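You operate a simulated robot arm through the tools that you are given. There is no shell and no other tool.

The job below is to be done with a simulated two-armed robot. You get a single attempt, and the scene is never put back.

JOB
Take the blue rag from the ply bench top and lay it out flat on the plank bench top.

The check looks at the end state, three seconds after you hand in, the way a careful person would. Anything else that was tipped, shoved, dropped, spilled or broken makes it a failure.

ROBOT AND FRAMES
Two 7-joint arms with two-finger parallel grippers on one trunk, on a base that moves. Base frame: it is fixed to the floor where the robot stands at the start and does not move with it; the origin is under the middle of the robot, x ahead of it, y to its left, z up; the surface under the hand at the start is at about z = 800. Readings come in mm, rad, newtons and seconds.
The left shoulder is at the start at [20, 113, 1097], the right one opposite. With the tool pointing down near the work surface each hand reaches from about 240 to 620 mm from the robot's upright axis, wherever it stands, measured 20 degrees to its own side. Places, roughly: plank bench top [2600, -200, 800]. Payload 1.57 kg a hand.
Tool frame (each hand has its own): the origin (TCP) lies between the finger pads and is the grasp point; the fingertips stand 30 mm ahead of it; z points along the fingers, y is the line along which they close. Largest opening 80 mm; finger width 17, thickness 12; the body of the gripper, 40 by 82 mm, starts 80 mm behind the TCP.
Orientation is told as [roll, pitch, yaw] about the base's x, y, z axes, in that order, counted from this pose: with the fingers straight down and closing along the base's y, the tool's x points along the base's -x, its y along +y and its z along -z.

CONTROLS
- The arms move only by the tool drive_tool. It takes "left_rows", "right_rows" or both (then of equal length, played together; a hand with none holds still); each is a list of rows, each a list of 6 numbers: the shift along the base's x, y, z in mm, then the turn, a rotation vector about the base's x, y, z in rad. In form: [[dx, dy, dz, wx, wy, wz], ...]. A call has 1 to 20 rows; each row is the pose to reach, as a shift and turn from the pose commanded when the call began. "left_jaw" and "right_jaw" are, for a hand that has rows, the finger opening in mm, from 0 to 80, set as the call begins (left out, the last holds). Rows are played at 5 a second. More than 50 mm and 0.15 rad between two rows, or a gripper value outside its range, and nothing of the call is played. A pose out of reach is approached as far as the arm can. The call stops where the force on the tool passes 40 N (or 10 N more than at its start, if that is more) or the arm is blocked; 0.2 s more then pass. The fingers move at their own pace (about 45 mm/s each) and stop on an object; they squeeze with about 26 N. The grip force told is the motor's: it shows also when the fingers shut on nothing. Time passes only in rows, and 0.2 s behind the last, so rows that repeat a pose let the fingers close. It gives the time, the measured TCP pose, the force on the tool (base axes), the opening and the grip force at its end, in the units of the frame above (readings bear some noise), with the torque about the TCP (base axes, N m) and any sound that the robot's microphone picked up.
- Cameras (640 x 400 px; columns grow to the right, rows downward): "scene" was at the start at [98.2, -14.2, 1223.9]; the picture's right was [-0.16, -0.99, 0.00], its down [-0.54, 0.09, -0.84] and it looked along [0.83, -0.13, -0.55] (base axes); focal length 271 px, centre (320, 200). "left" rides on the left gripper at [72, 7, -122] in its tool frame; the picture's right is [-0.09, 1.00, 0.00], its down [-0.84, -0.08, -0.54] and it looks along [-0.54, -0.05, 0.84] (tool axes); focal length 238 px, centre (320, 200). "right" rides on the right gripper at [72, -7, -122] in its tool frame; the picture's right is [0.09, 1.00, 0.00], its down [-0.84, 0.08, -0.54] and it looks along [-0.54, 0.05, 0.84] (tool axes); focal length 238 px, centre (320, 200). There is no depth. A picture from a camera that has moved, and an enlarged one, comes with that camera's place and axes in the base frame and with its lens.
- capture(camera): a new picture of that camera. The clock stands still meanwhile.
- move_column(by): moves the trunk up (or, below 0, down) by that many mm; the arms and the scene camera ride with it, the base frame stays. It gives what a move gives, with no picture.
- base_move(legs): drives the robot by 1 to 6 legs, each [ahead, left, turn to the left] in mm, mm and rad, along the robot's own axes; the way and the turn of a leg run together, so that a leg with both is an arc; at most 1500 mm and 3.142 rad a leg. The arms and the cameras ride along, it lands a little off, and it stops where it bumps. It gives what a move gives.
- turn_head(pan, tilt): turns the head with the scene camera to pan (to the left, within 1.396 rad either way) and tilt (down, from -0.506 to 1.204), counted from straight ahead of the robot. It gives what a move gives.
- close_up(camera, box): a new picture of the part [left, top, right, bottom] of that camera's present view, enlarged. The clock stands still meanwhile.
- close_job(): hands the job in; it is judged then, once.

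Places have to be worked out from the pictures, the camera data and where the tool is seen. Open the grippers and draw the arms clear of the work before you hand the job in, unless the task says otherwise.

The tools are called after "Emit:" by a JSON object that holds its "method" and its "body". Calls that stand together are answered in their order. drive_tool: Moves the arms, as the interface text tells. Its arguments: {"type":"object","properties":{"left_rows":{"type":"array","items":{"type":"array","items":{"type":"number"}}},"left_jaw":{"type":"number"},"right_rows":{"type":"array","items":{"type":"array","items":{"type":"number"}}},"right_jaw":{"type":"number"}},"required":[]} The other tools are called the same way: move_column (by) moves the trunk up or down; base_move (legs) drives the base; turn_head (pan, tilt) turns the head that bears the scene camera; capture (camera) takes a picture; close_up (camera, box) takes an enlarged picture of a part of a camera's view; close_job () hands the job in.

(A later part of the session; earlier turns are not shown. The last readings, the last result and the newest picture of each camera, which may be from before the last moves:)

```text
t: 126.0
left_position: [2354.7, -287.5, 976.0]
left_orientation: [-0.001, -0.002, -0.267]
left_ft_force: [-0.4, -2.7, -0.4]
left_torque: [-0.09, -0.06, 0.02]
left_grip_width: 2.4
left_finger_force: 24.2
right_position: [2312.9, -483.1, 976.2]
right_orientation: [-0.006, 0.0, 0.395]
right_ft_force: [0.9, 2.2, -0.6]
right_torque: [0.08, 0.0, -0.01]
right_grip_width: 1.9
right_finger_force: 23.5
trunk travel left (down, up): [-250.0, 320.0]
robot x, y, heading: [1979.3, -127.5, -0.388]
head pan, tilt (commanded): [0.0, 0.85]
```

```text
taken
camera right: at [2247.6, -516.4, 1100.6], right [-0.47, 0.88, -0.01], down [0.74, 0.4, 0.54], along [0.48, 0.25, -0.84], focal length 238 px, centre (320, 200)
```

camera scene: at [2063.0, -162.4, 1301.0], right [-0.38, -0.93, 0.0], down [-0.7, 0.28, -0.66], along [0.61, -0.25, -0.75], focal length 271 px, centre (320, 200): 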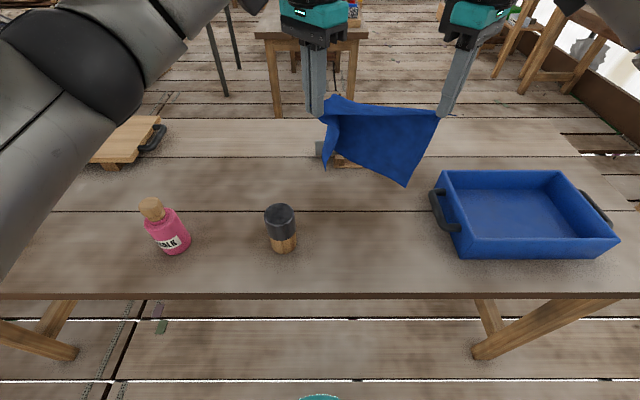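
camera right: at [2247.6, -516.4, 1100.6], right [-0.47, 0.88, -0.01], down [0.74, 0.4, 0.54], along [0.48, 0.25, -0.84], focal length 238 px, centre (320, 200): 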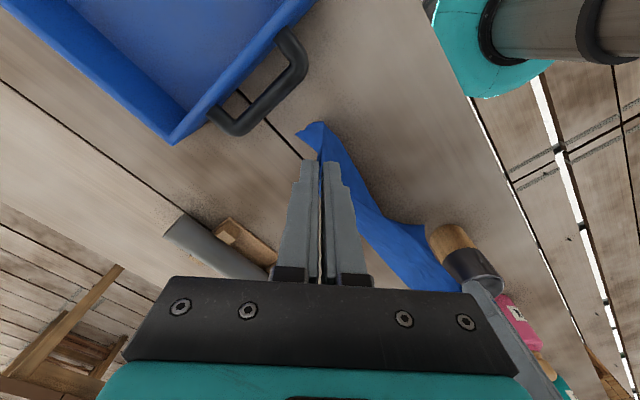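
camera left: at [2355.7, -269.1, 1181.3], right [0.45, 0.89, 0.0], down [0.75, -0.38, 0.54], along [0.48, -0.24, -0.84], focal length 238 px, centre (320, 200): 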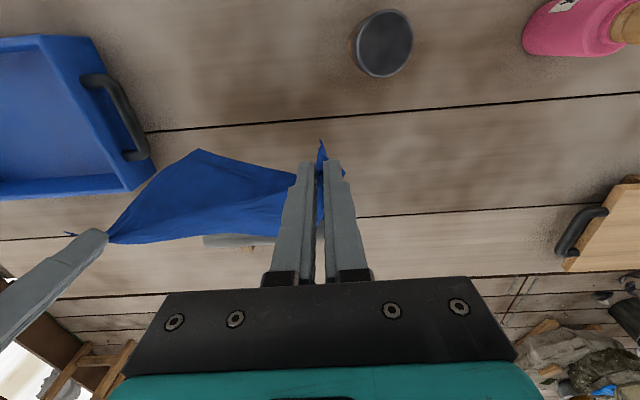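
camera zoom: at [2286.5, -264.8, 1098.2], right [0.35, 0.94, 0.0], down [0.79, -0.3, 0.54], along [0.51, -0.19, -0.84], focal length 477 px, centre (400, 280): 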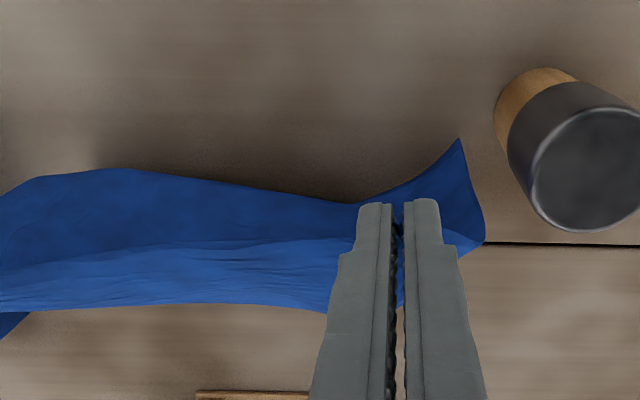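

The light bottom edge slid back along with the hands instead of staying. I raise to hang free again, restore the wrist angles that opened it, and will then lower mostly straight down so the stiff sheet can slide forward by itself.

Emit:
{"method": "drive_tool", "body": {"left_rows": [[0, 0, 30, 0, 0, 0], [0, 0, 62, 0, 0, 0.13], [11, -4.5, 62, 0, 0, 0.26], [22.2, -9.1, 62, 0, 0, 0.39], [22.2, -9.1, 62, 0, 0, 0.39], [22.2, -9.1, 62, 0, 0, 0.39], [22.2, -9.1, 62, 0, 0, 0.39]], "right_rows": [[0, 0, 30, 0, 0, 0], [0, 0, 62, 0, 0, -0.13], [4.6, -2.4, 62, 0, 0, -0.26], [9.3, -4.9, 62, 0, 0, -0.39], [9.3, -4.9, 62, 0, 0, -0.5], [9.3, -4.9, 62, 0, 0, -0.55], [9.3, -4.9, 62, 0, 0, -0.55]]}}

Emit:
{"method": "close_up", "body": {"camera": "scene", "box": [270, 110, 470, 270]}}

Emit:
{"method": "close_up", "body": {"camera": "left", "box": [100, 40, 420, 260]}}

Emit:
{"method": "capture", "body": {"camera": "right"}}

```text
t: 127.6
left_position: [2375.5, -299.5, 1036.8]
left_orientation: [-0.001, -0.001, 0.125]
left_ft_force: [-3.2, -7.3, 0.4]
left_torque: [-0.21, 0.11, -0.18]
left_grip_width: 2.5
left_finger_force: 23.8
right_position: [2320.9, -485.5, 1038.9]
right_orientation: [-0.007, 0.001, -0.153]
right_ft_force: [2.9, 6.9, 0.0]
right_torque: [0.23, -0.08, 0.08]
right_grip_width: 1.9
right_finger_force: 23.8
trunk travel left (down, up): [-250.0, 320.0]
robot x, y, heading: [1978.6, -132.2, -0.383]
head pan, tilt (commanded): [0.0, 0.85]
```

```text
2.50 times, centred on (370, 190) of scene
camera zoom: at [2063.1, -162.3, 1301.0], right [-0.38, -0.93, 0.0], down [-0.7, 0.28, -0.66], along [0.61, -0.25, -0.75], focal length 678 px, centre (195, 225)
```

zoom: 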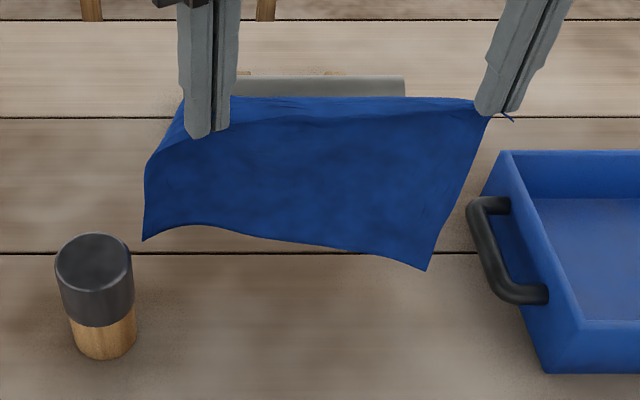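

```text
1.82 times, centred on (260, 150) of left
camera zoom: at [2303.5, -302.0, 1159.7], right [-0.03, 1.0, 0.0], down [0.84, 0.03, 0.54], along [0.54, 0.02, -0.84], focal length 433 px, centre (429, 291)
```

zoom: 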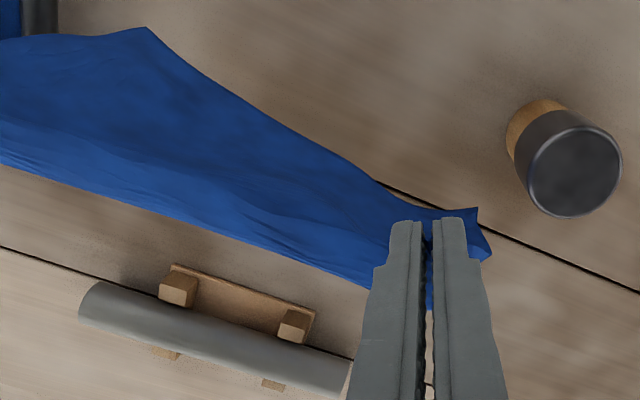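

```text
taken
camera right: at [2248.5, -482.3, 1162.0], right [0.06, 1.0, -0.01], down [0.84, -0.05, 0.54], along [0.54, -0.04, -0.84], focal length 238 px, centre (320, 200)
```

right: 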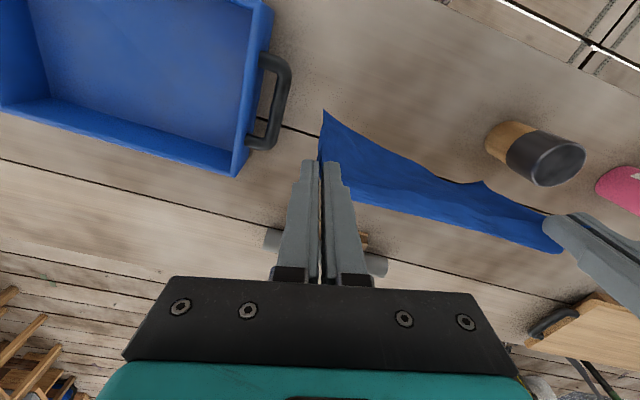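

The sheet is open again, with B forward of A and C under D. I lower to contact and a bit further, drawing back only slightly, then check which way the edge goes.

Emit:
{"method": "drive_tool", "body": {"left_rows": [[0, 0, -12, 0, 0, 0], [0, 0, -22, 0, 0, 0], [-4.6, 1.9, -32, 0, 0, 0], [-9.3, 3.8, -42, 0, 0, 0], [-13.9, 5.7, -52, 0, 0, 0], [-13.9, 5.7, -52, 0, 0, 0]], "right_rows": [[0, 0, -12, 0, 0, 0], [0, 0, -22, 0, 0, 0], [-9.3, 3.8, -32, 0, 0, 0], [-18.5, 7.6, -42, 0, 0, 0], [-27.8, 11.3, -52, 0, 0, 0], [-27.8, 11.3, -52, 0, 0, 0]]}}

Emit:
{"method": "close_up", "body": {"camera": "scene", "box": [270, 110, 470, 270]}}

Emit:
{"method": "close_up", "body": {"camera": "left", "box": [100, 40, 420, 260]}}

Emit:
{"method": "close_up", "body": {"camera": "right", "box": [240, 60, 560, 260]}}

```text
t: 129.0
left_position: [2362.5, -292.3, 985.7]
left_orientation: [-0.001, -0.001, 0.125]
left_ft_force: [-3.6, -8.6, -0.3]
left_torque: [-0.22, 0.11, -0.23]
left_grip_width: 2.3
left_finger_force: 23.8
right_position: [2293.4, -473.7, 986.4]
right_orientation: [-0.007, 0.0, -0.155]
right_ft_force: [3.4, 8.0, 0.0]
right_torque: [0.3, -0.14, 0.05]
right_grip_width: 1.9
right_finger_force: 23.4
trunk travel left (down, up): [-250.0, 320.0]
robot x, y, heading: [1981.0, -130.2, -0.389]
head pan, tilt (commanded): [0.0, 0.85]
```

```text
2.50 times, centred on (370, 190) of scene
camera zoom: at [2063.1, -162.3, 1301.0], right [-0.38, -0.93, 0.0], down [-0.7, 0.28, -0.66], along [0.61, -0.25, -0.75], focal length 678 px, centre (195, 225)
```

zoom: 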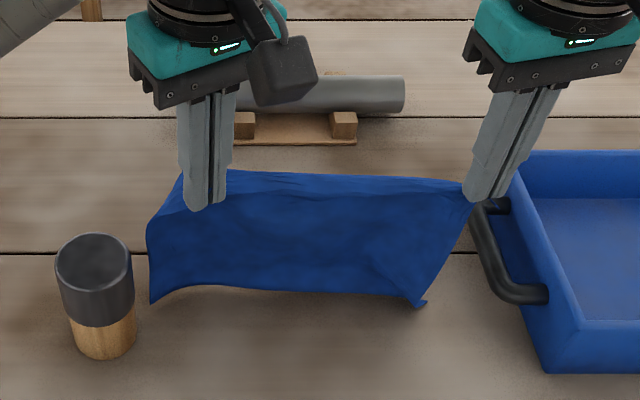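

```text
1.82 times, centred on (260, 150) of left
camera zoom: at [2290.1, -295.4, 1106.6], right [-0.03, 1.0, 0.0], down [0.84, 0.03, 0.54], along [0.54, 0.02, -0.84], focal length 433 px, centre (429, 291)
```

zoom: 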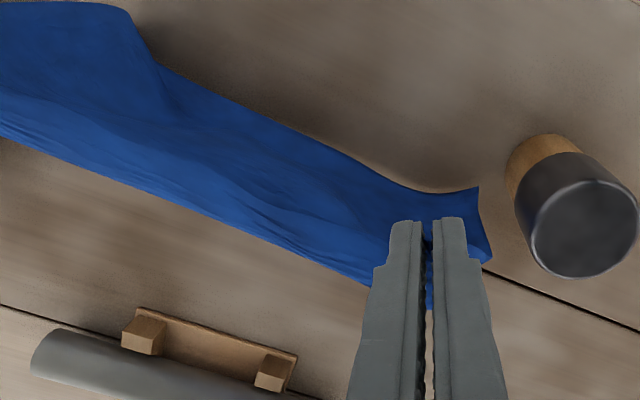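

```text
2.00 times, centred on (400, 160) of right
camera zoom: at [2221.7, -471.0, 1109.3], right [0.06, 1.0, -0.01], down [0.84, -0.05, 0.54], along [0.54, -0.04, -0.84], focal length 477 px, centre (160, 280)
```

zoom: 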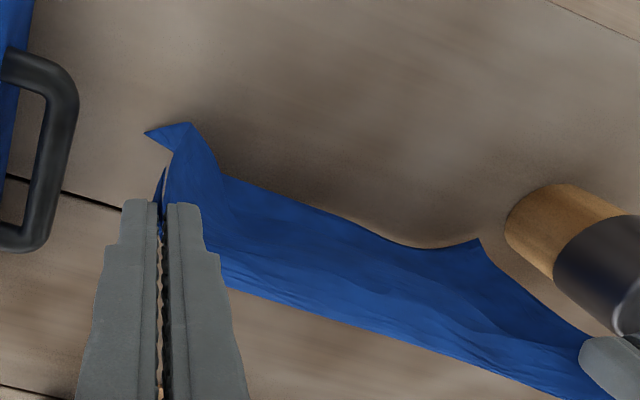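

Because only the two corners are held, the edge B–C just slides under. A better way is to hang the rag over the bench's front edge and pull it on, so gravity keeps it taut. First I raise it and turn both wrists so the gripped tips point outward.

Emit:
{"method": "drive_tool", "body": {"left_rows": [[0, 0, 25, 0, 0, -0.139], [0, 0, 50, 0, 0, -0.278], [0, 0, 60, 0, 0, -0.417], [0, 0, 60, 0, 0, -0.556], [0, 0, 60, 0, 0, -0.695], [0, 0, 60, 0, 0, -0.834], [0, 0, 60, 0, 0, -0.973], [0, 0, 60, 0, 0, -1.112], [0, 0, 60, 0, 0, -1.251], [0, 0, 60, 0, 0, -1.39], [0, 0, 60, 0, 0, -1.529], [0, 0, 60, 0, 0, -1.668], [0, 0, 60, 0, 0, -1.807], [0, 0, 60, 0, 0, -1.946], [0, 0, 60, 0, 0, -2.085], [0, 0, 60, 0, 0, -2.085]], "right_rows": [[0, 0, 25, 0, 0, 0.089], [0, 0, 50, 0, 0, 0.178], [0, 0, 60, 0, 0, 0.267], [0, 0, 60, 0, 0, 0.356], [0, 0, 60, 0, 0, 0.445], [0, 0, 60, 0, 0, 0.534], [0, 0, 60, 0, 0, 0.623], [0, 0, 60, 0, 0, 0.712], [0, 0, 60, 0, 0, 0.801], [0, 0, 60, 0, 0, 0.89], [0, 0, 60, 0, 0, 0.979], [0, 0, 60, 0, 0, 1.068], [0, 0, 60, 0, 0, 1.157], [0, 0, 60, 0, 0, 1.246], [0, 0, 60, 0, 0, 1.335], [0, 0, 60, 0, 0, 1.335]]}}

Emit:
{"method": "capture", "body": {"camera": "scene"}}

Emit:
{"method": "close_up", "body": {"camera": "scene", "box": [270, 110, 470, 270]}}

Emit:
{"method": "capture", "body": {"camera": "left"}}

Emit:
{"method": "capture", "body": {"camera": "right"}}

```text
t: 132.4
left_position: [2362.5, -291.8, 1046.9]
left_orientation: [-0.001, 0.002, -1.961]
left_ft_force: [0.3, -0.9, 0.1]
left_torque: [0.0, -0.02, 0.03]
left_grip_width: 2.4
left_finger_force: 24.1
right_position: [2293.5, -474.2, 1046.4]
right_orientation: [-0.007, 0.001, 1.182]
right_ft_force: [0.6, -0.4, 0.3]
right_torque: [-0.02, 0.0, -0.02]
right_grip_width: 1.7
right_finger_force: 24.0
trunk travel left (down, up): [-250.0, 320.0]
robot x, y, heading: [1981.6, -126.1, -0.39]
head pan, tilt (commanded): [0.0, 0.85]
```

```text
taken
camera scene: at [2063.1, -162.3, 1301.0], right [-0.38, -0.93, 0.0], down [-0.7, 0.28, -0.66], along [0.61, -0.25, -0.75], focal length 271 px, centre (320, 200)
```

scene: 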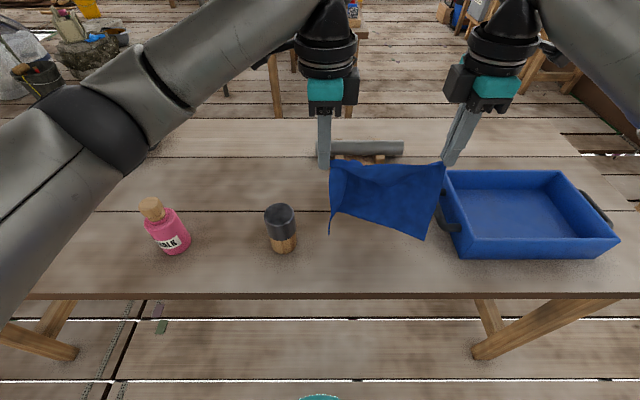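

```text
2.50 times, centred on (370, 190) of scene
camera zoom: at [2063.1, -162.3, 1301.0], right [-0.38, -0.93, 0.0], down [-0.7, 0.28, -0.66], along [0.61, -0.25, -0.75], focal length 678 px, centre (195, 225)
```

zoom: 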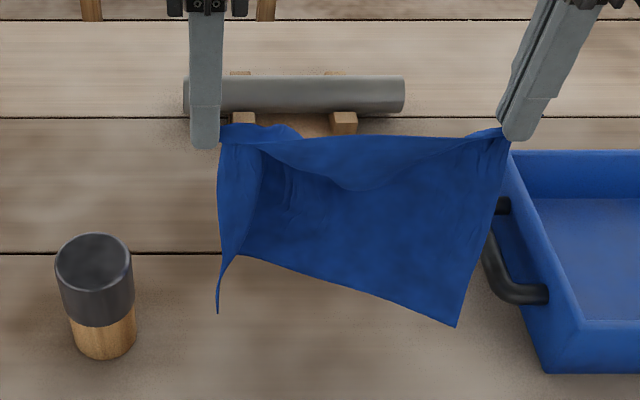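

```text
taken
camera left: at [2395.4, -228.5, 1167.4], right [0.89, -0.47, 0.0], down [-0.39, -0.74, 0.54], along [-0.25, -0.48, -0.84], focal length 238 px, centre (320, 200)
```

left: 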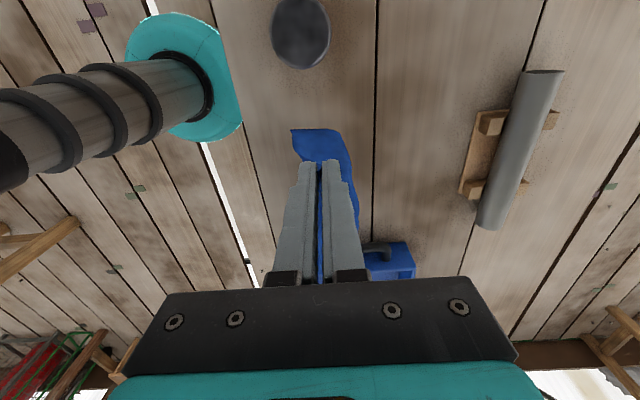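

```text
taken
camera right: at [2271.1, -544.5, 1169.9], right [-0.96, 0.29, -0.01], down [0.24, 0.81, 0.54], along [0.16, 0.52, -0.84], focal length 238 px, centre (320, 200)
```

right: 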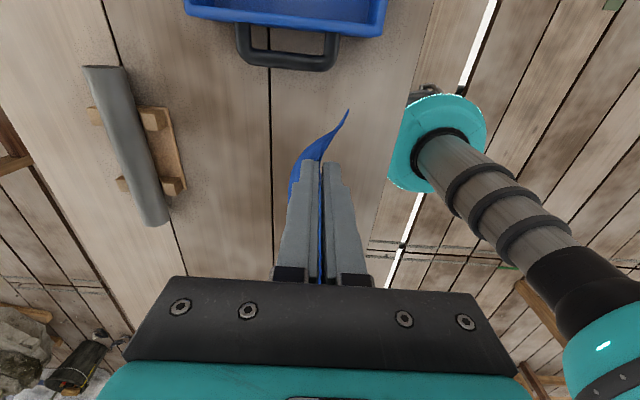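

The wrists turned without trouble and the sheet hangs open, slightly towards me. I spread the hands to about 204 mm and draw back until the rag hangs in front of the bench edge.

Emit:
{"method": "drive_tool", "body": {"left_rows": [[3, 7.4, 10, 0, 0, 0], [-25, 19, 12, 0, 0, 0], [-53, 30.6, 12, 0, 0, 0], [-81.6, 42, 12, 0, 0, 0], [-110, 53.7, 12, 0, 0, 0], [-138.6, 65.3, 12, 0, 0, 0], [-138.6, 65.3, 12, 0, 0, 0]], "right_rows": [[0, 0, 10, 0, 0, 0], [-29.3, 12, 12, 0, 0, 0], [-58.5, 23.9, 12, 0, 0, 0], [-87.8, 35.9, 12, 0, 0, 0], [-117, 47.8, 12, 0, 0, 0], [-146.3, 59.8, 12, 0, 0, 0], [-146.3, 59.8, 12, 0, 0, 0]]}}

Emit:
{"method": "turn_head", "body": {"pan": 0.0, "tilt": 1.1}}

Emit:
{"method": "capture", "body": {"camera": "scene"}}

Emit:
{"method": "capture", "body": {"camera": "left"}}

```text
t: 134.0
left_position: [2221.5, -226.0, 1057.1]
left_orientation: [0.001, 0.001, -1.96]
left_ft_force: [-0.1, -1.0, 0.0]
left_torque: [-0.01, 0.02, 0.02]
left_grip_width: 2.4
left_finger_force: 23.3
right_position: [2145.9, -412.9, 1058.5]
right_orientation: [-0.007, 0.001, 1.179]
right_ft_force: [1.1, 0.1, -0.2]
right_torque: [0.04, 0.01, -0.04]
right_grip_width: 1.6
right_finger_force: 23.2
trunk travel left (down, up): [-250.0, 320.0]
robot x, y, heading: [1983.1, -129.5, -0.389]
head pan, tilt (commanded): [0.0, 0.85]
```

```text
t: 134.8
left_position: [2223.9, -226.9, 1056.9]
left_orientation: [0.0, 0.0, -1.96]
left_ft_force: [-0.4, 0.0, 0.6]
left_torque: [0.06, -0.02, 0.04]
left_grip_width: 2.4
left_finger_force: 23.4
right_position: [2146.5, -413.5, 1058.1]
right_orientation: [-0.009, -0.001, 1.181]
right_ft_force: [0.5, -0.2, 0.4]
right_torque: [0.0, 0.01, 0.01]
right_grip_width: 1.6
right_finger_force: 23.1
trunk travel left (down, up): [-250.0, 320.0]
robot x, y, heading: [1978.2, -129.7, -0.389]
head pan, tilt (commanded): [0.0, 1.1]
```

```text
taken
camera scene: at [2049.2, -156.6, 1283.3], right [-0.38, -0.93, 0.0], down [-0.82, 0.34, -0.45], along [0.42, -0.17, -0.89], focal length 271 px, centre (320, 200)
```

scene: 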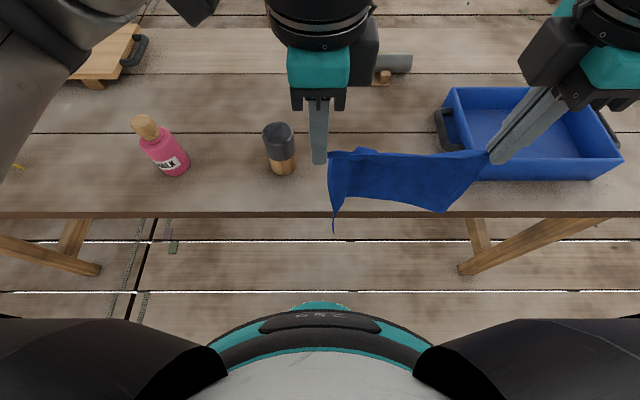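

```text
taken
camera left: at [2256.0, -163.9, 1179.2], right [0.89, -0.46, 0.0], down [-0.39, -0.74, 0.54], along [-0.25, -0.48, -0.84], focal length 238 px, centre (320, 200)
```

left: 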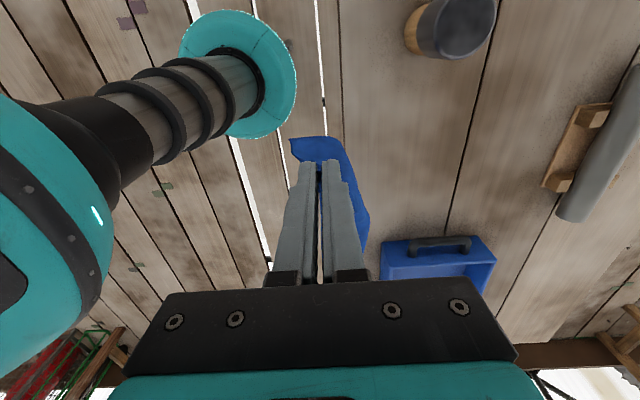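

The rag is now at the bench edge; its C side still reaches x≈280, close to the edge at 290. I pull the right hand back another 32 mm and the left 10 mm, then lower so the rag hangs in front of the bench.

Emit:
{"method": "drive_tool", "body": {"left_rows": [[-4, 1.6, 0, 0, 0, 0], [-9.3, 3.8, 0, 0, 0, 0], [-9.3, 3.8, 0, 0, 0, 0], [-9.3, 3.8, -35, 0, 0, 0], [-9.3, 3.8, -70, 0, 0, 0], [-9.3, 3.8, -105, 0, 0, 0], [-9.3, 3.8, -140, 0, 0, 0], [-9.3, 3.8, -165, 0, 0, 0], [-9.3, 3.8, -165, 0, 0, 0]], "right_rows": [[-15, 6, 0, 0, 0, 0], [-29.6, 12.1, 0, 0, 0, 0], [-29.6, 12.1, 0, 0, 0, 0], [-29.6, 12.1, -35, 0, 0, 0], [-29.6, 12.1, -70, 0, 0, 0], [-29.6, 12.1, -105, 0, 0, 0], [-29.6, 12.1, -140, 0, 0, 0], [-29.6, 12.1, -165, 0, 0, 0], [-29.6, 12.1, -165, 0, 0, 0]]}}

Emit:
{"method": "capture", "body": {"camera": "scene"}}

Emit:
{"method": "capture", "body": {"camera": "left"}}

Emit:
{"method": "capture", "body": {"camera": "right"}}

```text
t: 136.8
left_position: [2211.8, -221.7, 891.9]
left_orientation: [0.001, 0.001, -1.959]
left_ft_force: [-1.8, -1.3, -0.1]
left_torque: [-0.01, 0.01, 0.06]
left_grip_width: 2.7
left_finger_force: 24.0
right_position: [2116.4, -402.1, 892.5]
right_orientation: [-0.007, -0.001, 1.182]
right_ft_force: [1.1, 1.1, -0.2]
right_torque: [0.04, -0.01, 0.01]
right_grip_width: 1.8
right_finger_force: 24.2
right hand out of reach, approached as far as the arm can: row 2, 3, 4, 5, 6, 7
trunk travel left (down, up): [-250.0, 320.0]
robot x, y, heading: [1980.5, -129.1, -0.386]
head pan, tilt (commanded): [0.0, 1.1]
```

```text
taken
camera scene: at [2049.1, -156.6, 1283.3], right [-0.38, -0.93, 0.0], down [-0.82, 0.34, -0.45], along [0.42, -0.17, -0.89], focal length 271 px, centre (320, 200)
```

scene: 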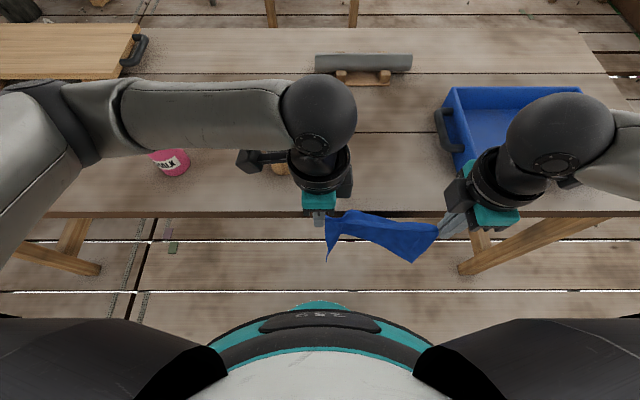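

```text
taken
camera left: at [2245.7, -159.4, 1014.1], right [0.89, -0.46, 0.0], down [-0.39, -0.74, 0.54], along [-0.25, -0.48, -0.84], focal length 238 px, centre (320, 200)
```

left: 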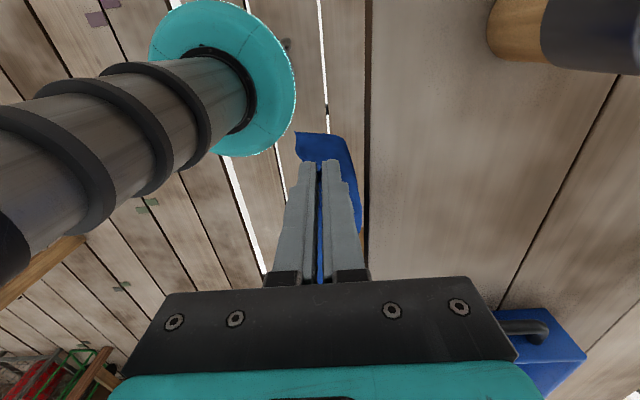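

```text
taken
camera right: at [2094.8, -471.9, 1015.8], right [-0.96, 0.29, -0.01], down [0.24, 0.81, 0.54], along [0.16, 0.52, -0.84], focal length 238 px, centre (320, 200)
```

right: 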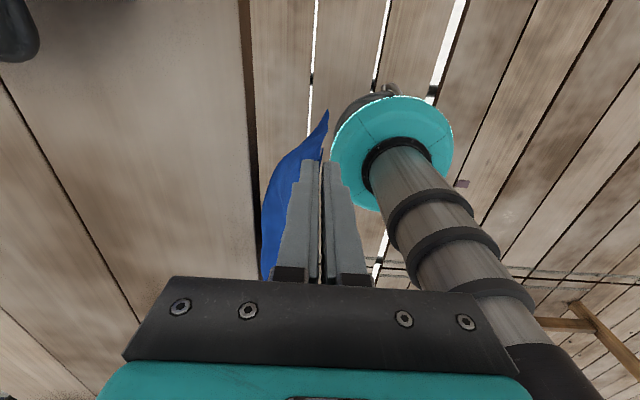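

The rag hangs cleanly over the front of the bench edge. I now move both hands forward over the bench, lowering a little, so the rag is pulled up over the edge and lies down taut behind the hands.

Emit:
{"method": "drive_tool", "body": {"left_rows": [[9.3, -3.8, 0, 0, 0, 0], [41.7, -17, 0, 0, 0, 0], [78.7, -32.2, -10, 0, 0, 0], [115.7, -47.3, -22, 0, 0, 0], [148.1, -60.5, -32, 0, 0, 0], [148.1, -60.5, -32, 0, 0, 0]], "right_rows": [[23.1, -9.5, 0, 0, 0, 0], [57.4, -23.5, 0, 0, 0, 0], [96.3, -39.3, -10, 0, 0, 0], [134.2, -54.9, -22, 0, 0, 0], [166.6, -68.1, -32, 0, 0, 0], [166.6, -68.1, -32, 0, 0, 0]]}}

Emit:
{"method": "capture", "body": {"camera": "scene"}}

Emit:
{"method": "capture", "body": {"camera": "left"}}

Emit:
{"method": "capture", "body": {"camera": "right"}}

```text
t: 138.2
left_position: [2361.5, -282.8, 861.0]
left_orientation: [0.0, 0.001, -1.96]
left_ft_force: [-0.4, -0.8, 0.4]
left_torque: [-0.05, -0.03, 0.02]
left_grip_width: 2.5
left_finger_force: 23.3
right_position: [2284.3, -471.3, 860.7]
right_orientation: [-0.007, 0.0, 1.181]
right_ft_force: [0.7, 1.2, 0.2]
right_torque: [0.04, -0.02, 0.01]
right_grip_width: 1.6
right_finger_force: 23.7
trunk travel left (down, up): [-250.0, 320.0]
robot x, y, heading: [1981.8, -128.5, -0.39]
head pan, tilt (commanded): [0.0, 1.1]
```

```text
taken
camera scene: at [2049.1, -156.6, 1283.3], right [-0.38, -0.93, 0.0], down [-0.82, 0.34, -0.45], along [0.42, -0.17, -0.89], focal length 271 px, centre (320, 200)
```

scene: 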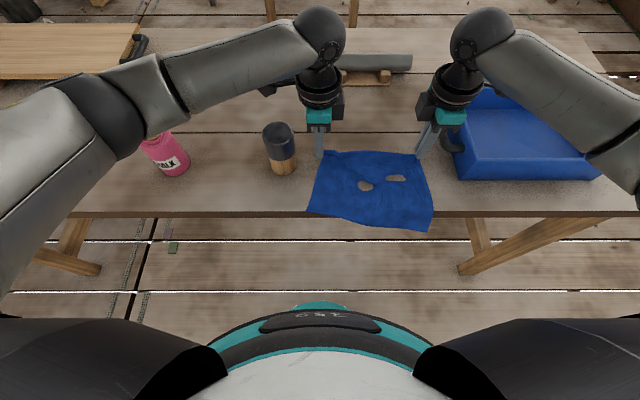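

```text
taken
camera left: at [2395.3, -220.0, 983.4], right [0.89, -0.46, 0.0], down [-0.39, -0.74, 0.54], along [-0.25, -0.48, -0.84], focal length 238 px, centre (320, 200)
```

left: 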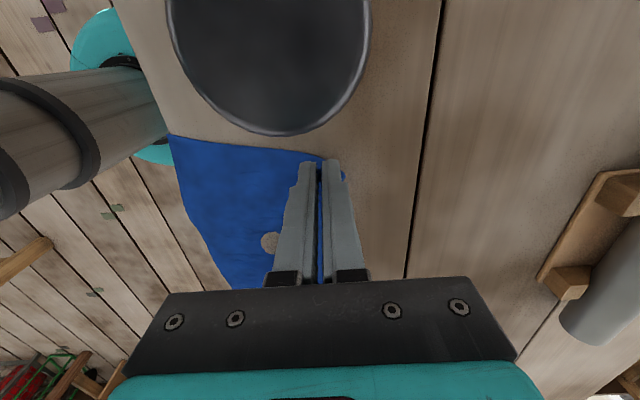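

```text
taken
camera right: at [2261.9, -541.2, 984.5], right [-0.96, 0.29, -0.01], down [0.24, 0.81, 0.54], along [0.16, 0.52, -0.84], focal length 238 px, centre (320, 200)
```

right: 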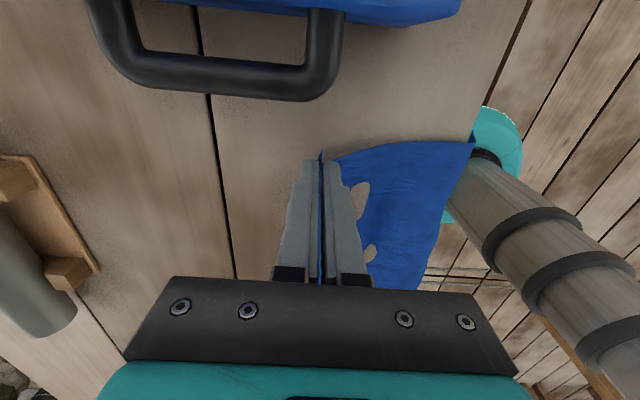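

This works beautifully: the rag lies spread flat behind the hands with only its near edge still over the front. I keep pulling forward 115 mm, a little lower, so it comes fully onto the bench.

Emit:
{"method": "drive_tool", "body": {"left_rows": [[18.5, -7.6, -4, 0, 0, 0], [37, -15.1, -8, 0, 0, 0], [57.4, -23.5, -12, 0, 0, 0], [77.8, -31.8, -15, 0, 0, 0], [94, -38.5, -17, 0, 0, 0], [106.5, -43.5, -18, 0, 0, 0], [106.5, -43.5, -18, 0, 0, 0]], "right_rows": [[18.5, -7.6, -4, 0, 0, 0], [37, -15.1, -8, 0, 0, 0], [57.4, -23.5, -12, 0, 0, 0], [77.8, -31.8, -15, 0, 0, 0], [94, -38.5, -17, 0, 0, 0], [106.5, -43.5, -18, 0, 0, 0], [106.5, -43.5, -18, 0, 0, 0]]}}

Emit:
{"method": "capture", "body": {"camera": "scene"}}

Emit:
{"method": "close_up", "body": {"camera": "scene", "box": [260, 80, 480, 240]}}

```text
t: 139.8
left_position: [2466.6, -327.5, 842.8]
left_orientation: [0.0, 0.001, -1.963]
left_ft_force: [-1.0, 0.0, 0.5]
left_torque: [-0.02, 0.07, 0.01]
left_grip_width: 2.5
left_finger_force: 23.8
right_position: [2391.8, -514.0, 843.7]
right_orientation: [-0.007, 0.001, 1.182]
right_ft_force: [0.2, 0.8, 0.3]
right_torque: [0.01, -0.02, -0.03]
right_grip_width: 1.9
right_finger_force: 23.7
trunk travel left (down, up): [-250.0, 320.0]
robot x, y, heading: [1978.3, -129.3, -0.389]
head pan, tilt (commanded): [0.0, 1.1]
```

```text
taken
camera scene: at [2049.1, -156.5, 1283.3], right [-0.38, -0.93, 0.0], down [-0.82, 0.34, -0.45], along [0.42, -0.17, -0.89], focal length 271 px, centre (320, 200)
```

scene: 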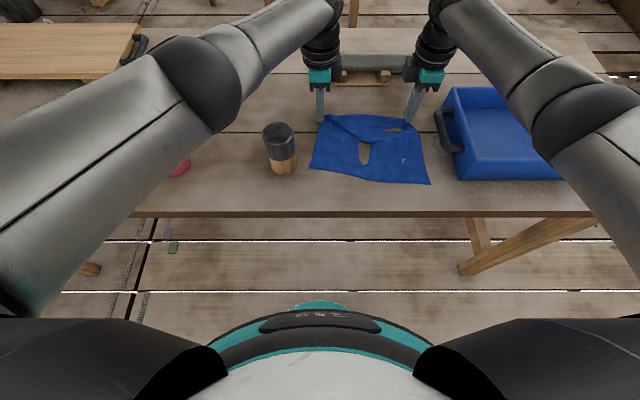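

```text
2.50 times, centred on (370, 160) of scene
camera zoom: at [2049.1, -156.5, 1283.3], right [-0.38, -0.93, 0.0], down [-0.82, 0.34, -0.45], along [0.42, -0.17, -0.89], focal length 678 px, centre (195, 300)
```

zoom: 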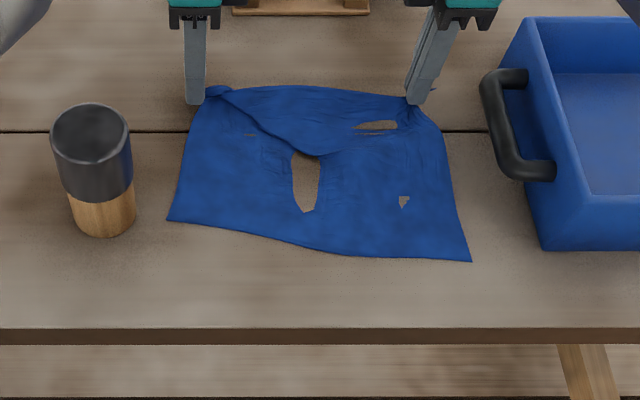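

The whole rag is on the bench now. Near the far edge I see a curved fold line; I zoom in to understand it before releasing.

Emit:
{"method": "close_up", "body": {"camera": "scene", "box": [315, 105, 435, 195]}}

Emit:
{"method": "capture", "body": {"camera": "left"}}

Emit:
{"method": "capture", "body": {"camera": "right"}}

```text
4.44 times, centred on (375, 150) of scene
camera zoom: at [2049.1, -156.5, 1283.3], right [-0.38, -0.93, 0.0], down [-0.82, 0.34, -0.45], along [0.42, -0.17, -0.89], focal length 1205 px, centre (76, 422)
```

zoom: 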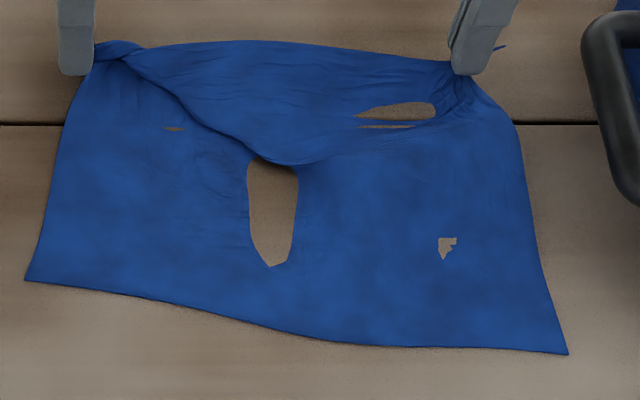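

```text
taken
camera left: at [2501.1, -265.1, 964.0], right [0.89, -0.46, 0.0], down [-0.39, -0.74, 0.54], along [-0.25, -0.48, -0.84], focal length 238 px, centre (320, 200)
```

left: 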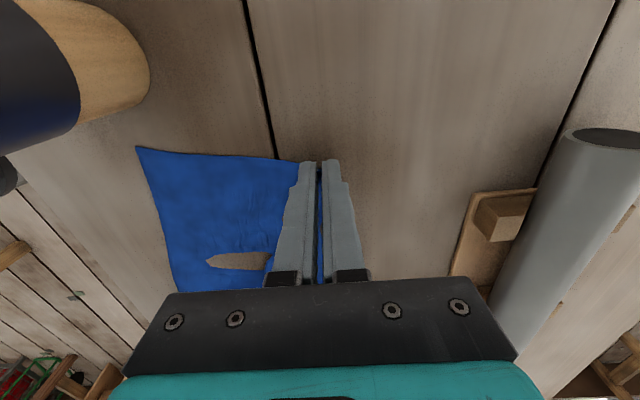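

```text
taken
camera right: at [2368.4, -583.4, 966.5], right [-0.96, 0.29, -0.01], down [0.24, 0.81, 0.54], along [0.16, 0.52, -0.84], focal length 238 px, centre (320, 200)
```

right: 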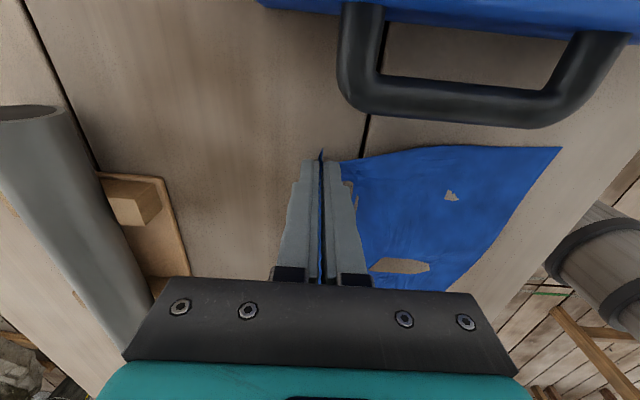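

The strip along A–D seems to have flopped over on top of the rag. I lift both hands by 70 mm to let it open, while the rest stays flat on the planks.

Emit:
{"method": "drive_tool", "body": {"left_rows": [[0, 0, 15, 0, 0, 0], [0, 0, 35, 0, 0, 0], [0, 0, 55, 0, 0, 0], [0, 0, 70, 0, 0, 0], [0, 0, 70, 0, 0, 0]], "right_rows": [[0, 0, 15, 0, 0, 0], [0, 0, 35, 0, 0, 0], [0, 0, 55, 0, 0, 0], [0, 0, 70, 0, 0, 0], [0, 0, 70, 0, 0, 0]]}}

Emit:
{"method": "close_up", "body": {"camera": "scene", "box": [280, 80, 460, 210]}}

Emit:
{"method": "capture", "body": {"camera": "left"}}

```text
t: 141.0
left_position: [2468.6, -326.3, 911.4]
left_orientation: [-0.002, -0.001, -1.961]
left_ft_force: [0.2, -0.5, 0.0]
left_torque: [-0.02, 0.03, 0.04]
left_grip_width: 2.5
left_finger_force: 24.2
right_position: [2390.2, -513.4, 912.9]
right_orientation: [-0.007, 0.0, 1.18]
right_ft_force: [0.6, 0.9, -0.5]
right_torque: [0.0, -0.03, 0.0]
right_grip_width: 1.8
right_finger_force: 23.6
trunk travel left (down, up): [-250.0, 320.0]
robot x, y, heading: [1978.7, -130.6, -0.391]
head pan, tilt (commanded): [0.0, 1.1]
```

```text
3.08 times, centred on (370, 145) of scene
camera zoom: at [2049.2, -156.6, 1283.3], right [-0.38, -0.93, 0.0], down [-0.82, 0.34, -0.45], along [0.42, -0.17, -0.89], focal length 834 px, centre (166, 369)
```

zoom: 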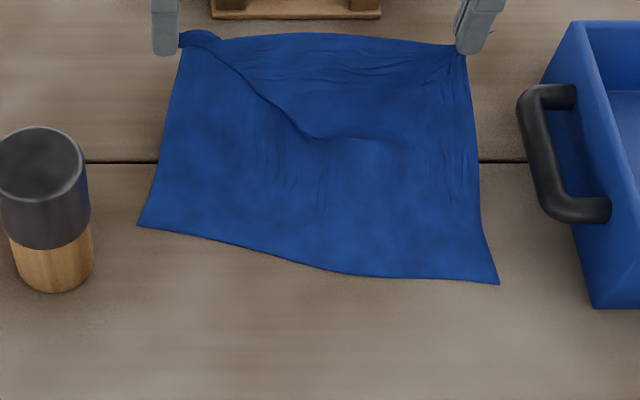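

```text
taken
camera left: at [2500.9, -264.1, 1033.1], right [0.89, -0.46, 0.0], down [-0.39, -0.74, 0.54], along [-0.25, -0.48, -0.84], focal length 238 px, centre (320, 200)
```

left: 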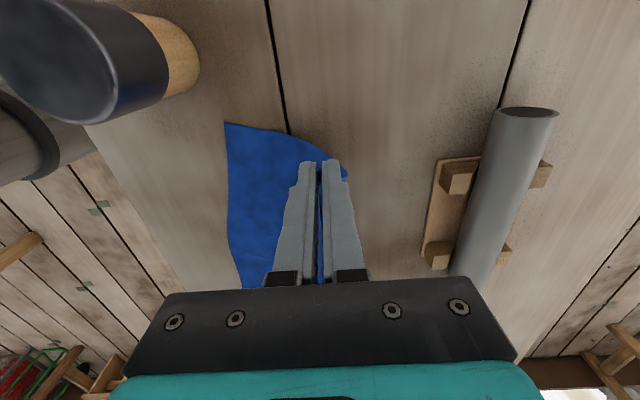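

The fold is a pleat running from the gathered corner A along the diagonal. I lower both hands to the planks and release corner A first, gently, to let the pleat spring open.

Emit:
{"method": "drive_tool", "body": {"left_rows": [[0, 0, -20, 0, 0, 0], [0, 0, -40, 0, 0, 0], [2, -1, -60, 0, 0, 0], [3, -1.5, -74, 0, 0, 0], [3, -1.5, -78, 0, 0, 0], [3, -1.5, -78, 0, 0, 0]], "right_rows": [[0, 0, -20, 0, 0, 0], [0, 0, -40, 0, 0, 0], [2, -1, -60, 0, 0, 0], [3, -1.5, -74, 0, 0, 0], [3, -1.5, -78, 0, 0, 0], [3, -1.5, -78, 0, 0, 0]]}}

Emit:
{"method": "drive_tool", "body": {"left_rows": [[0, 0, 0, 0, 0, 0], [0, 0, 0, 0, 0, 0], [0, 0, 0, 0, 0, 0], [0, 0, 10, 0, 0, 0], [0, 0, 35, 0, 0, 0], [0, 0, 75, 0, 0, 0], [0, 0, 115, 0, 0, 0], [0, 0, 115, 0, 0, 0]], "left_jaw": 60}}

Emit:
{"method": "close_up", "body": {"camera": "scene", "box": [280, 80, 460, 210]}}

Emit:
{"method": "capture", "body": {"camera": "left"}}

```text
t: 142.4
left_position: [2470.3, -327.7, 834.3]
left_orientation: [0.001, -0.001, -1.962]
left_ft_force: [-2.2, -3.5, 1.8]
left_torque: [-0.09, 0.07, 0.02]
left_grip_width: 2.5
left_finger_force: 24.1
right_position: [2394.6, -515.3, 836.1]
right_orientation: [-0.01, 0.0, 1.182]
right_ft_force: [0.9, 3.7, 0.1]
right_torque: [0.1, -0.06, 0.02]
right_grip_width: 1.7
right_finger_force: 22.9
trunk travel left (down, up): [-250.0, 320.0]
robot x, y, heading: [1980.3, -127.7, -0.383]
head pan, tilt (commanded): [0.0, 1.1]
```

```text
t: 144.2
left_position: [2471.8, -327.2, 949.5]
left_orientation: [0.001, 0.0, -1.96]
left_ft_force: [0.1, 0.8, -0.4]
left_torque: [0.01, 0.01, 0.0]
left_grip_width: 59.9
left_finger_force: 0.0
right_position: [2393.9, -515.5, 836.1]
right_orientation: [-0.007, 0.0, 1.181]
right_ft_force: [-0.3, -0.1, -0.7]
right_torque: [0.01, 0.01, 0.01]
right_grip_width: 1.8
right_finger_force: 23.3
trunk travel left (down, up): [-250.0, 320.0]
robot x, y, heading: [1981.3, -131.0, -0.387]
head pan, tilt (commanded): [0.0, 1.1]
```

```text
3.08 times, centred on (370, 145) of scene
camera zoom: at [2049.2, -156.6, 1283.3], right [-0.38, -0.93, 0.0], down [-0.82, 0.34, -0.45], along [0.42, -0.17, -0.89], focal length 834 px, centre (166, 369)
```

zoom: 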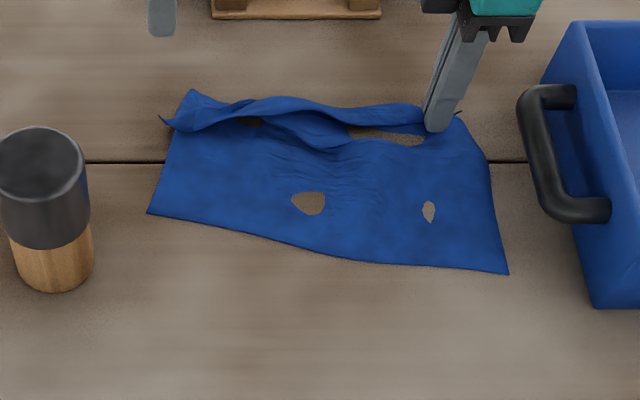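

```text
taken
camera left: at [2504.2, -263.6, 1071.8], right [0.89, -0.46, 0.0], down [-0.39, -0.75, 0.54], along [-0.25, -0.48, -0.84], focal length 238 px, centre (320, 200)
```

left: 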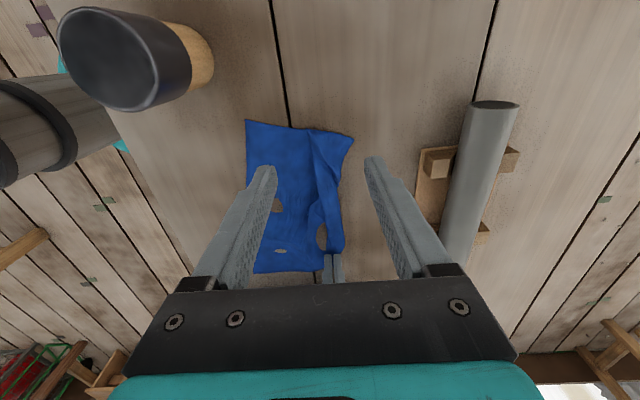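

A is free, but a strip 40 mm wide along A–D is folded back on top, and corner B lies too far forward (at about (446,13)). Corner pulls can fix this: the right hand keeps D, and I bring the left hand above B to pinch it.

Emit:
{"method": "drive_tool", "body": {"left_rows": [[-11, 3.8, 0, 0, 0, 0.131], [-22, 7.6, 0, 0, 0, 0.262], [-33, 11.4, 0, 0, 0, 0.393], [-44, 15.2, -10, 0, 0, 0.525], [-55, 19, -30, 0, 0, 0.656], [-65.9, 22.8, -50, 0, 0, 0.787], [-65.9, 22.8, -50, 0, 0, 0.787]], "left_jaw": 60}}

Emit:
{"method": "capture", "body": {"camera": "left"}}

Emit:
{"method": "close_up", "body": {"camera": "left", "box": [200, 60, 440, 230]}}

```text
t: 145.8
left_position: [2404.8, -305.9, 899.3]
left_orientation: [0.001, 0.0, -1.171]
left_ft_force: [0.6, 0.0, -0.3]
left_torque: [0.0, 0.0, 0.0]
left_grip_width: 60.0
left_finger_force: 0.1
right_position: [2394.2, -516.2, 836.3]
right_orientation: [-0.006, 0.0, 1.184]
right_ft_force: [0.0, 0.5, -0.2]
right_torque: [0.02, 0.03, -0.01]
right_grip_width: 1.6
right_finger_force: 23.5
trunk travel left (down, up): [-250.0, 320.0]
robot x, y, heading: [1983.1, -135.0, -0.388]
head pan, tilt (commanded): [0.0, 1.1]
```

```text
taken
camera left: at [2382.9, -237.3, 1021.4], right [0.95, 0.3, 0.0], down [0.25, -0.8, 0.54], along [0.16, -0.52, -0.84], focal length 238 px, centre (320, 200)
```

left: 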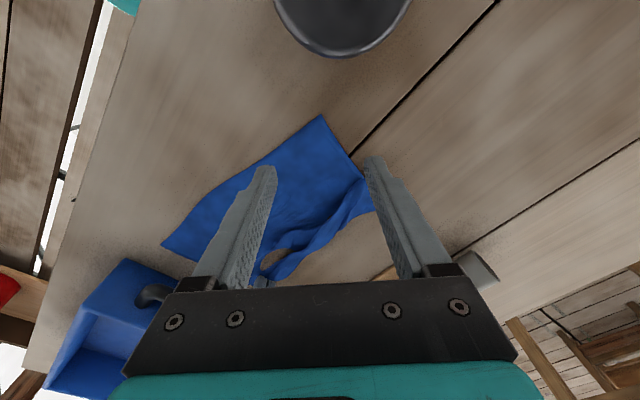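

```text
2.35 times, centred on (320, 145) of left
camera zoom: at [2382.9, -237.3, 1021.4], right [0.95, 0.3, 0.0], down [0.25, -0.8, 0.54], along [0.16, -0.52, -0.84], focal length 561 px, centre (320, 329)
```

zoom: 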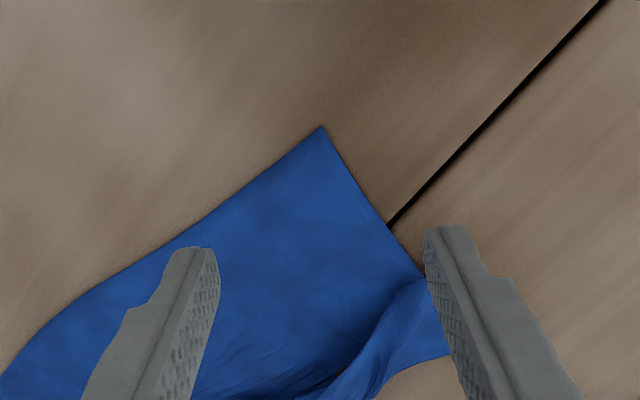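

B's tip is 20 mm ahead and well centred. I shift 6 mm towards it, turn 0.13 rad to match its bisector, open to 64 mm and descend to light contact.

Emit:
{"method": "drive_tool", "body": {"left_rows": [[-2.3, 5.5, -20, 0, 0, -0.13], [-2.3, 5.5, -50, 0, 0, -0.13], [-2.3, 5.5, -62, 0, 0, -0.13], [-2.3, 5.5, -67, 0, 0, -0.13], [-2.3, 5.5, -69, 0, 0, -0.13], [-2.3, 5.5, -69, 0, 0, -0.13]], "left_jaw": 64}}

Emit:
{"method": "close_up", "body": {"camera": "left", "box": [200, 80, 440, 230]}}

```text
t: 147.2
left_position: [2404.3, -298.1, 829.9]
left_orientation: [-0.001, 0.0, -1.305]
left_ft_force: [0.3, 0.7, -0.4]
left_torque: [-0.02, -0.01, -0.02]
left_grip_width: 64.2
left_finger_force: 0.0
right_position: [2394.2, -516.7, 835.3]
right_orientation: [-0.006, 0.001, 1.181]
right_ft_force: [0.2, 0.0, 0.1]
right_torque: [-0.01, 0.01, -0.01]
right_grip_width: 1.9
right_finger_force: 23.2
trunk travel left (down, up): [-250.0, 320.0]
robot x, y, heading: [1984.5, -125.5, -0.388]
head pan, tilt (commanded): [0.0, 1.1]
```

```text
2.67 times, centred on (320, 155) of left
camera zoom: at [2390.1, -229.7, 952.3], right [0.98, 0.17, 0.0], down [0.15, -0.83, 0.54], along [0.09, -0.53, -0.84], focal length 636 px, centre (320, 320)
```

zoom: 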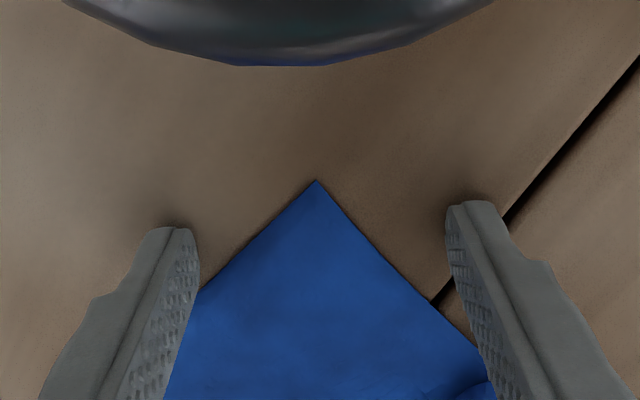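

The tip is centred, but my wrist camera is just above the can, so I must not go lower. I close here and then rise 30 mm before moving.

Emit:
{"method": "drive_tool", "body": {"left_rows": [[0, 0, -0.5, 0, 0, 0], [0, 0, -0.5, 0, 0, 0], [0, 0, -0.5, 0, 0, 0], [0, 0, -0.5, 0, 0, 0], [0, 0, -0.5, 0, 0, 0]], "left_jaw": 0}}

Emit:
{"method": "close_up", "body": {"camera": "left", "box": [200, 80, 440, 230]}}

```text
t: 148.4
left_position: [2402.5, -301.1, 828.6]
left_orientation: [0.001, -0.001, -1.304]
left_ft_force: [-1.1, -1.5, 3.5]
left_torque: [-0.04, 0.04, 0.03]
left_grip_width: 1.6
left_finger_force: 23.4
right_position: [2394.3, -516.1, 835.7]
right_orientation: [-0.007, 0.0, 1.182]
right_ft_force: [0.4, -0.1, 0.2]
right_torque: [0.02, -0.01, 0.0]
right_grip_width: 1.8
right_finger_force: 23.6
trunk travel left (down, up): [-250.0, 320.0]
robot x, y, heading: [1982.9, -127.3, -0.389]
head pan, tilt (commanded): [0.0, 1.1]
```

```text
2.67 times, centred on (320, 155) of left
camera zoom: at [2389.7, -230.1, 951.9], right [0.98, 0.17, 0.0], down [0.15, -0.83, 0.54], along [0.09, -0.53, -0.84], focal length 636 px, centre (320, 320)
```

zoom: 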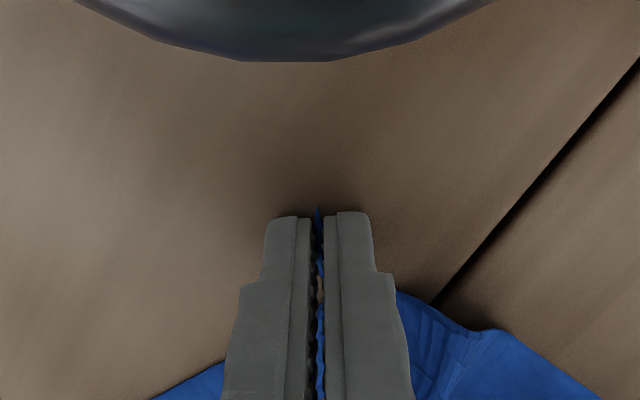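

B is gripped. I rise 25 mm for clearance over the can, then pull B back towards me to about (340,28), stretching the diagonal against D.

Emit:
{"method": "drive_tool", "body": {"left_rows": [[0, 0, 15, 0, 0, 0], [0, 0, 26, 0, 0, 0], [-18.6, 11, 26, 0, 0, 0], [-37.2, 22.1, 26, 0, 0, 0], [-55.8, 33.2, 24, 0, 0, 0], [-74.4, 44.2, 20, 0, 0, 0], [-93, 55.3, 14, 0, 0, 0], [-93, 55.3, 10, 0, 0, 0]]}}

Emit:
{"method": "capture", "body": {"camera": "scene"}}

Emit:
{"method": "close_up", "body": {"camera": "scene", "box": [280, 80, 460, 210]}}

```text
t: 150.2
left_position: [2308.9, -242.9, 839.4]
left_orientation: [-0.001, -0.002, -1.302]
left_ft_force: [0.6, -0.4, 0.1]
left_torque: [0.01, -0.02, 0.04]
left_grip_width: 1.7
left_finger_force: 23.8
right_position: [2393.5, -516.0, 836.2]
right_orientation: [-0.007, -0.001, 1.18]
right_ft_force: [0.0, 0.4, 1.1]
right_torque: [0.01, 0.0, -0.01]
right_grip_width: 1.9
right_finger_force: 23.6
trunk travel left (down, up): [-250.0, 320.0]
robot x, y, heading: [1978.3, -130.1, -0.388]
head pan, tilt (commanded): [0.0, 1.1]
```

```text
taken
camera scene: at [2049.1, -156.6, 1283.3], right [-0.38, -0.93, 0.0], down [-0.82, 0.34, -0.45], along [0.42, -0.17, -0.89], focal length 271 px, centre (320, 200)
```

scene: 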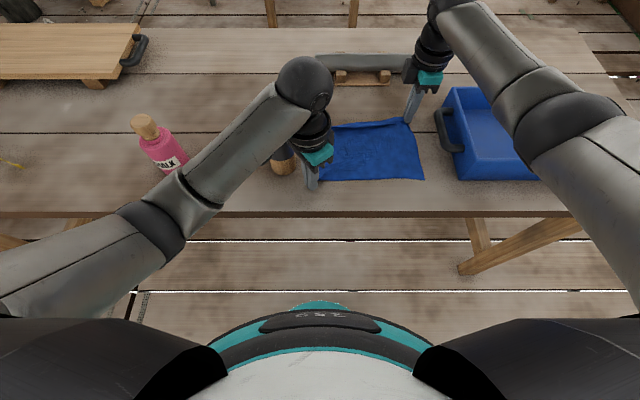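

```text
3.08 times, centred on (370, 145) of scene
camera zoom: at [2049.1, -156.6, 1283.3], right [-0.38, -0.93, 0.0], down [-0.82, 0.34, -0.45], along [0.42, -0.17, -0.89], focal length 834 px, centre (166, 369)
```

zoom: 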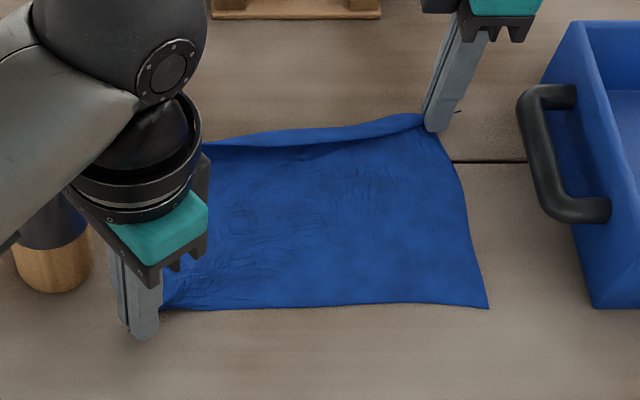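

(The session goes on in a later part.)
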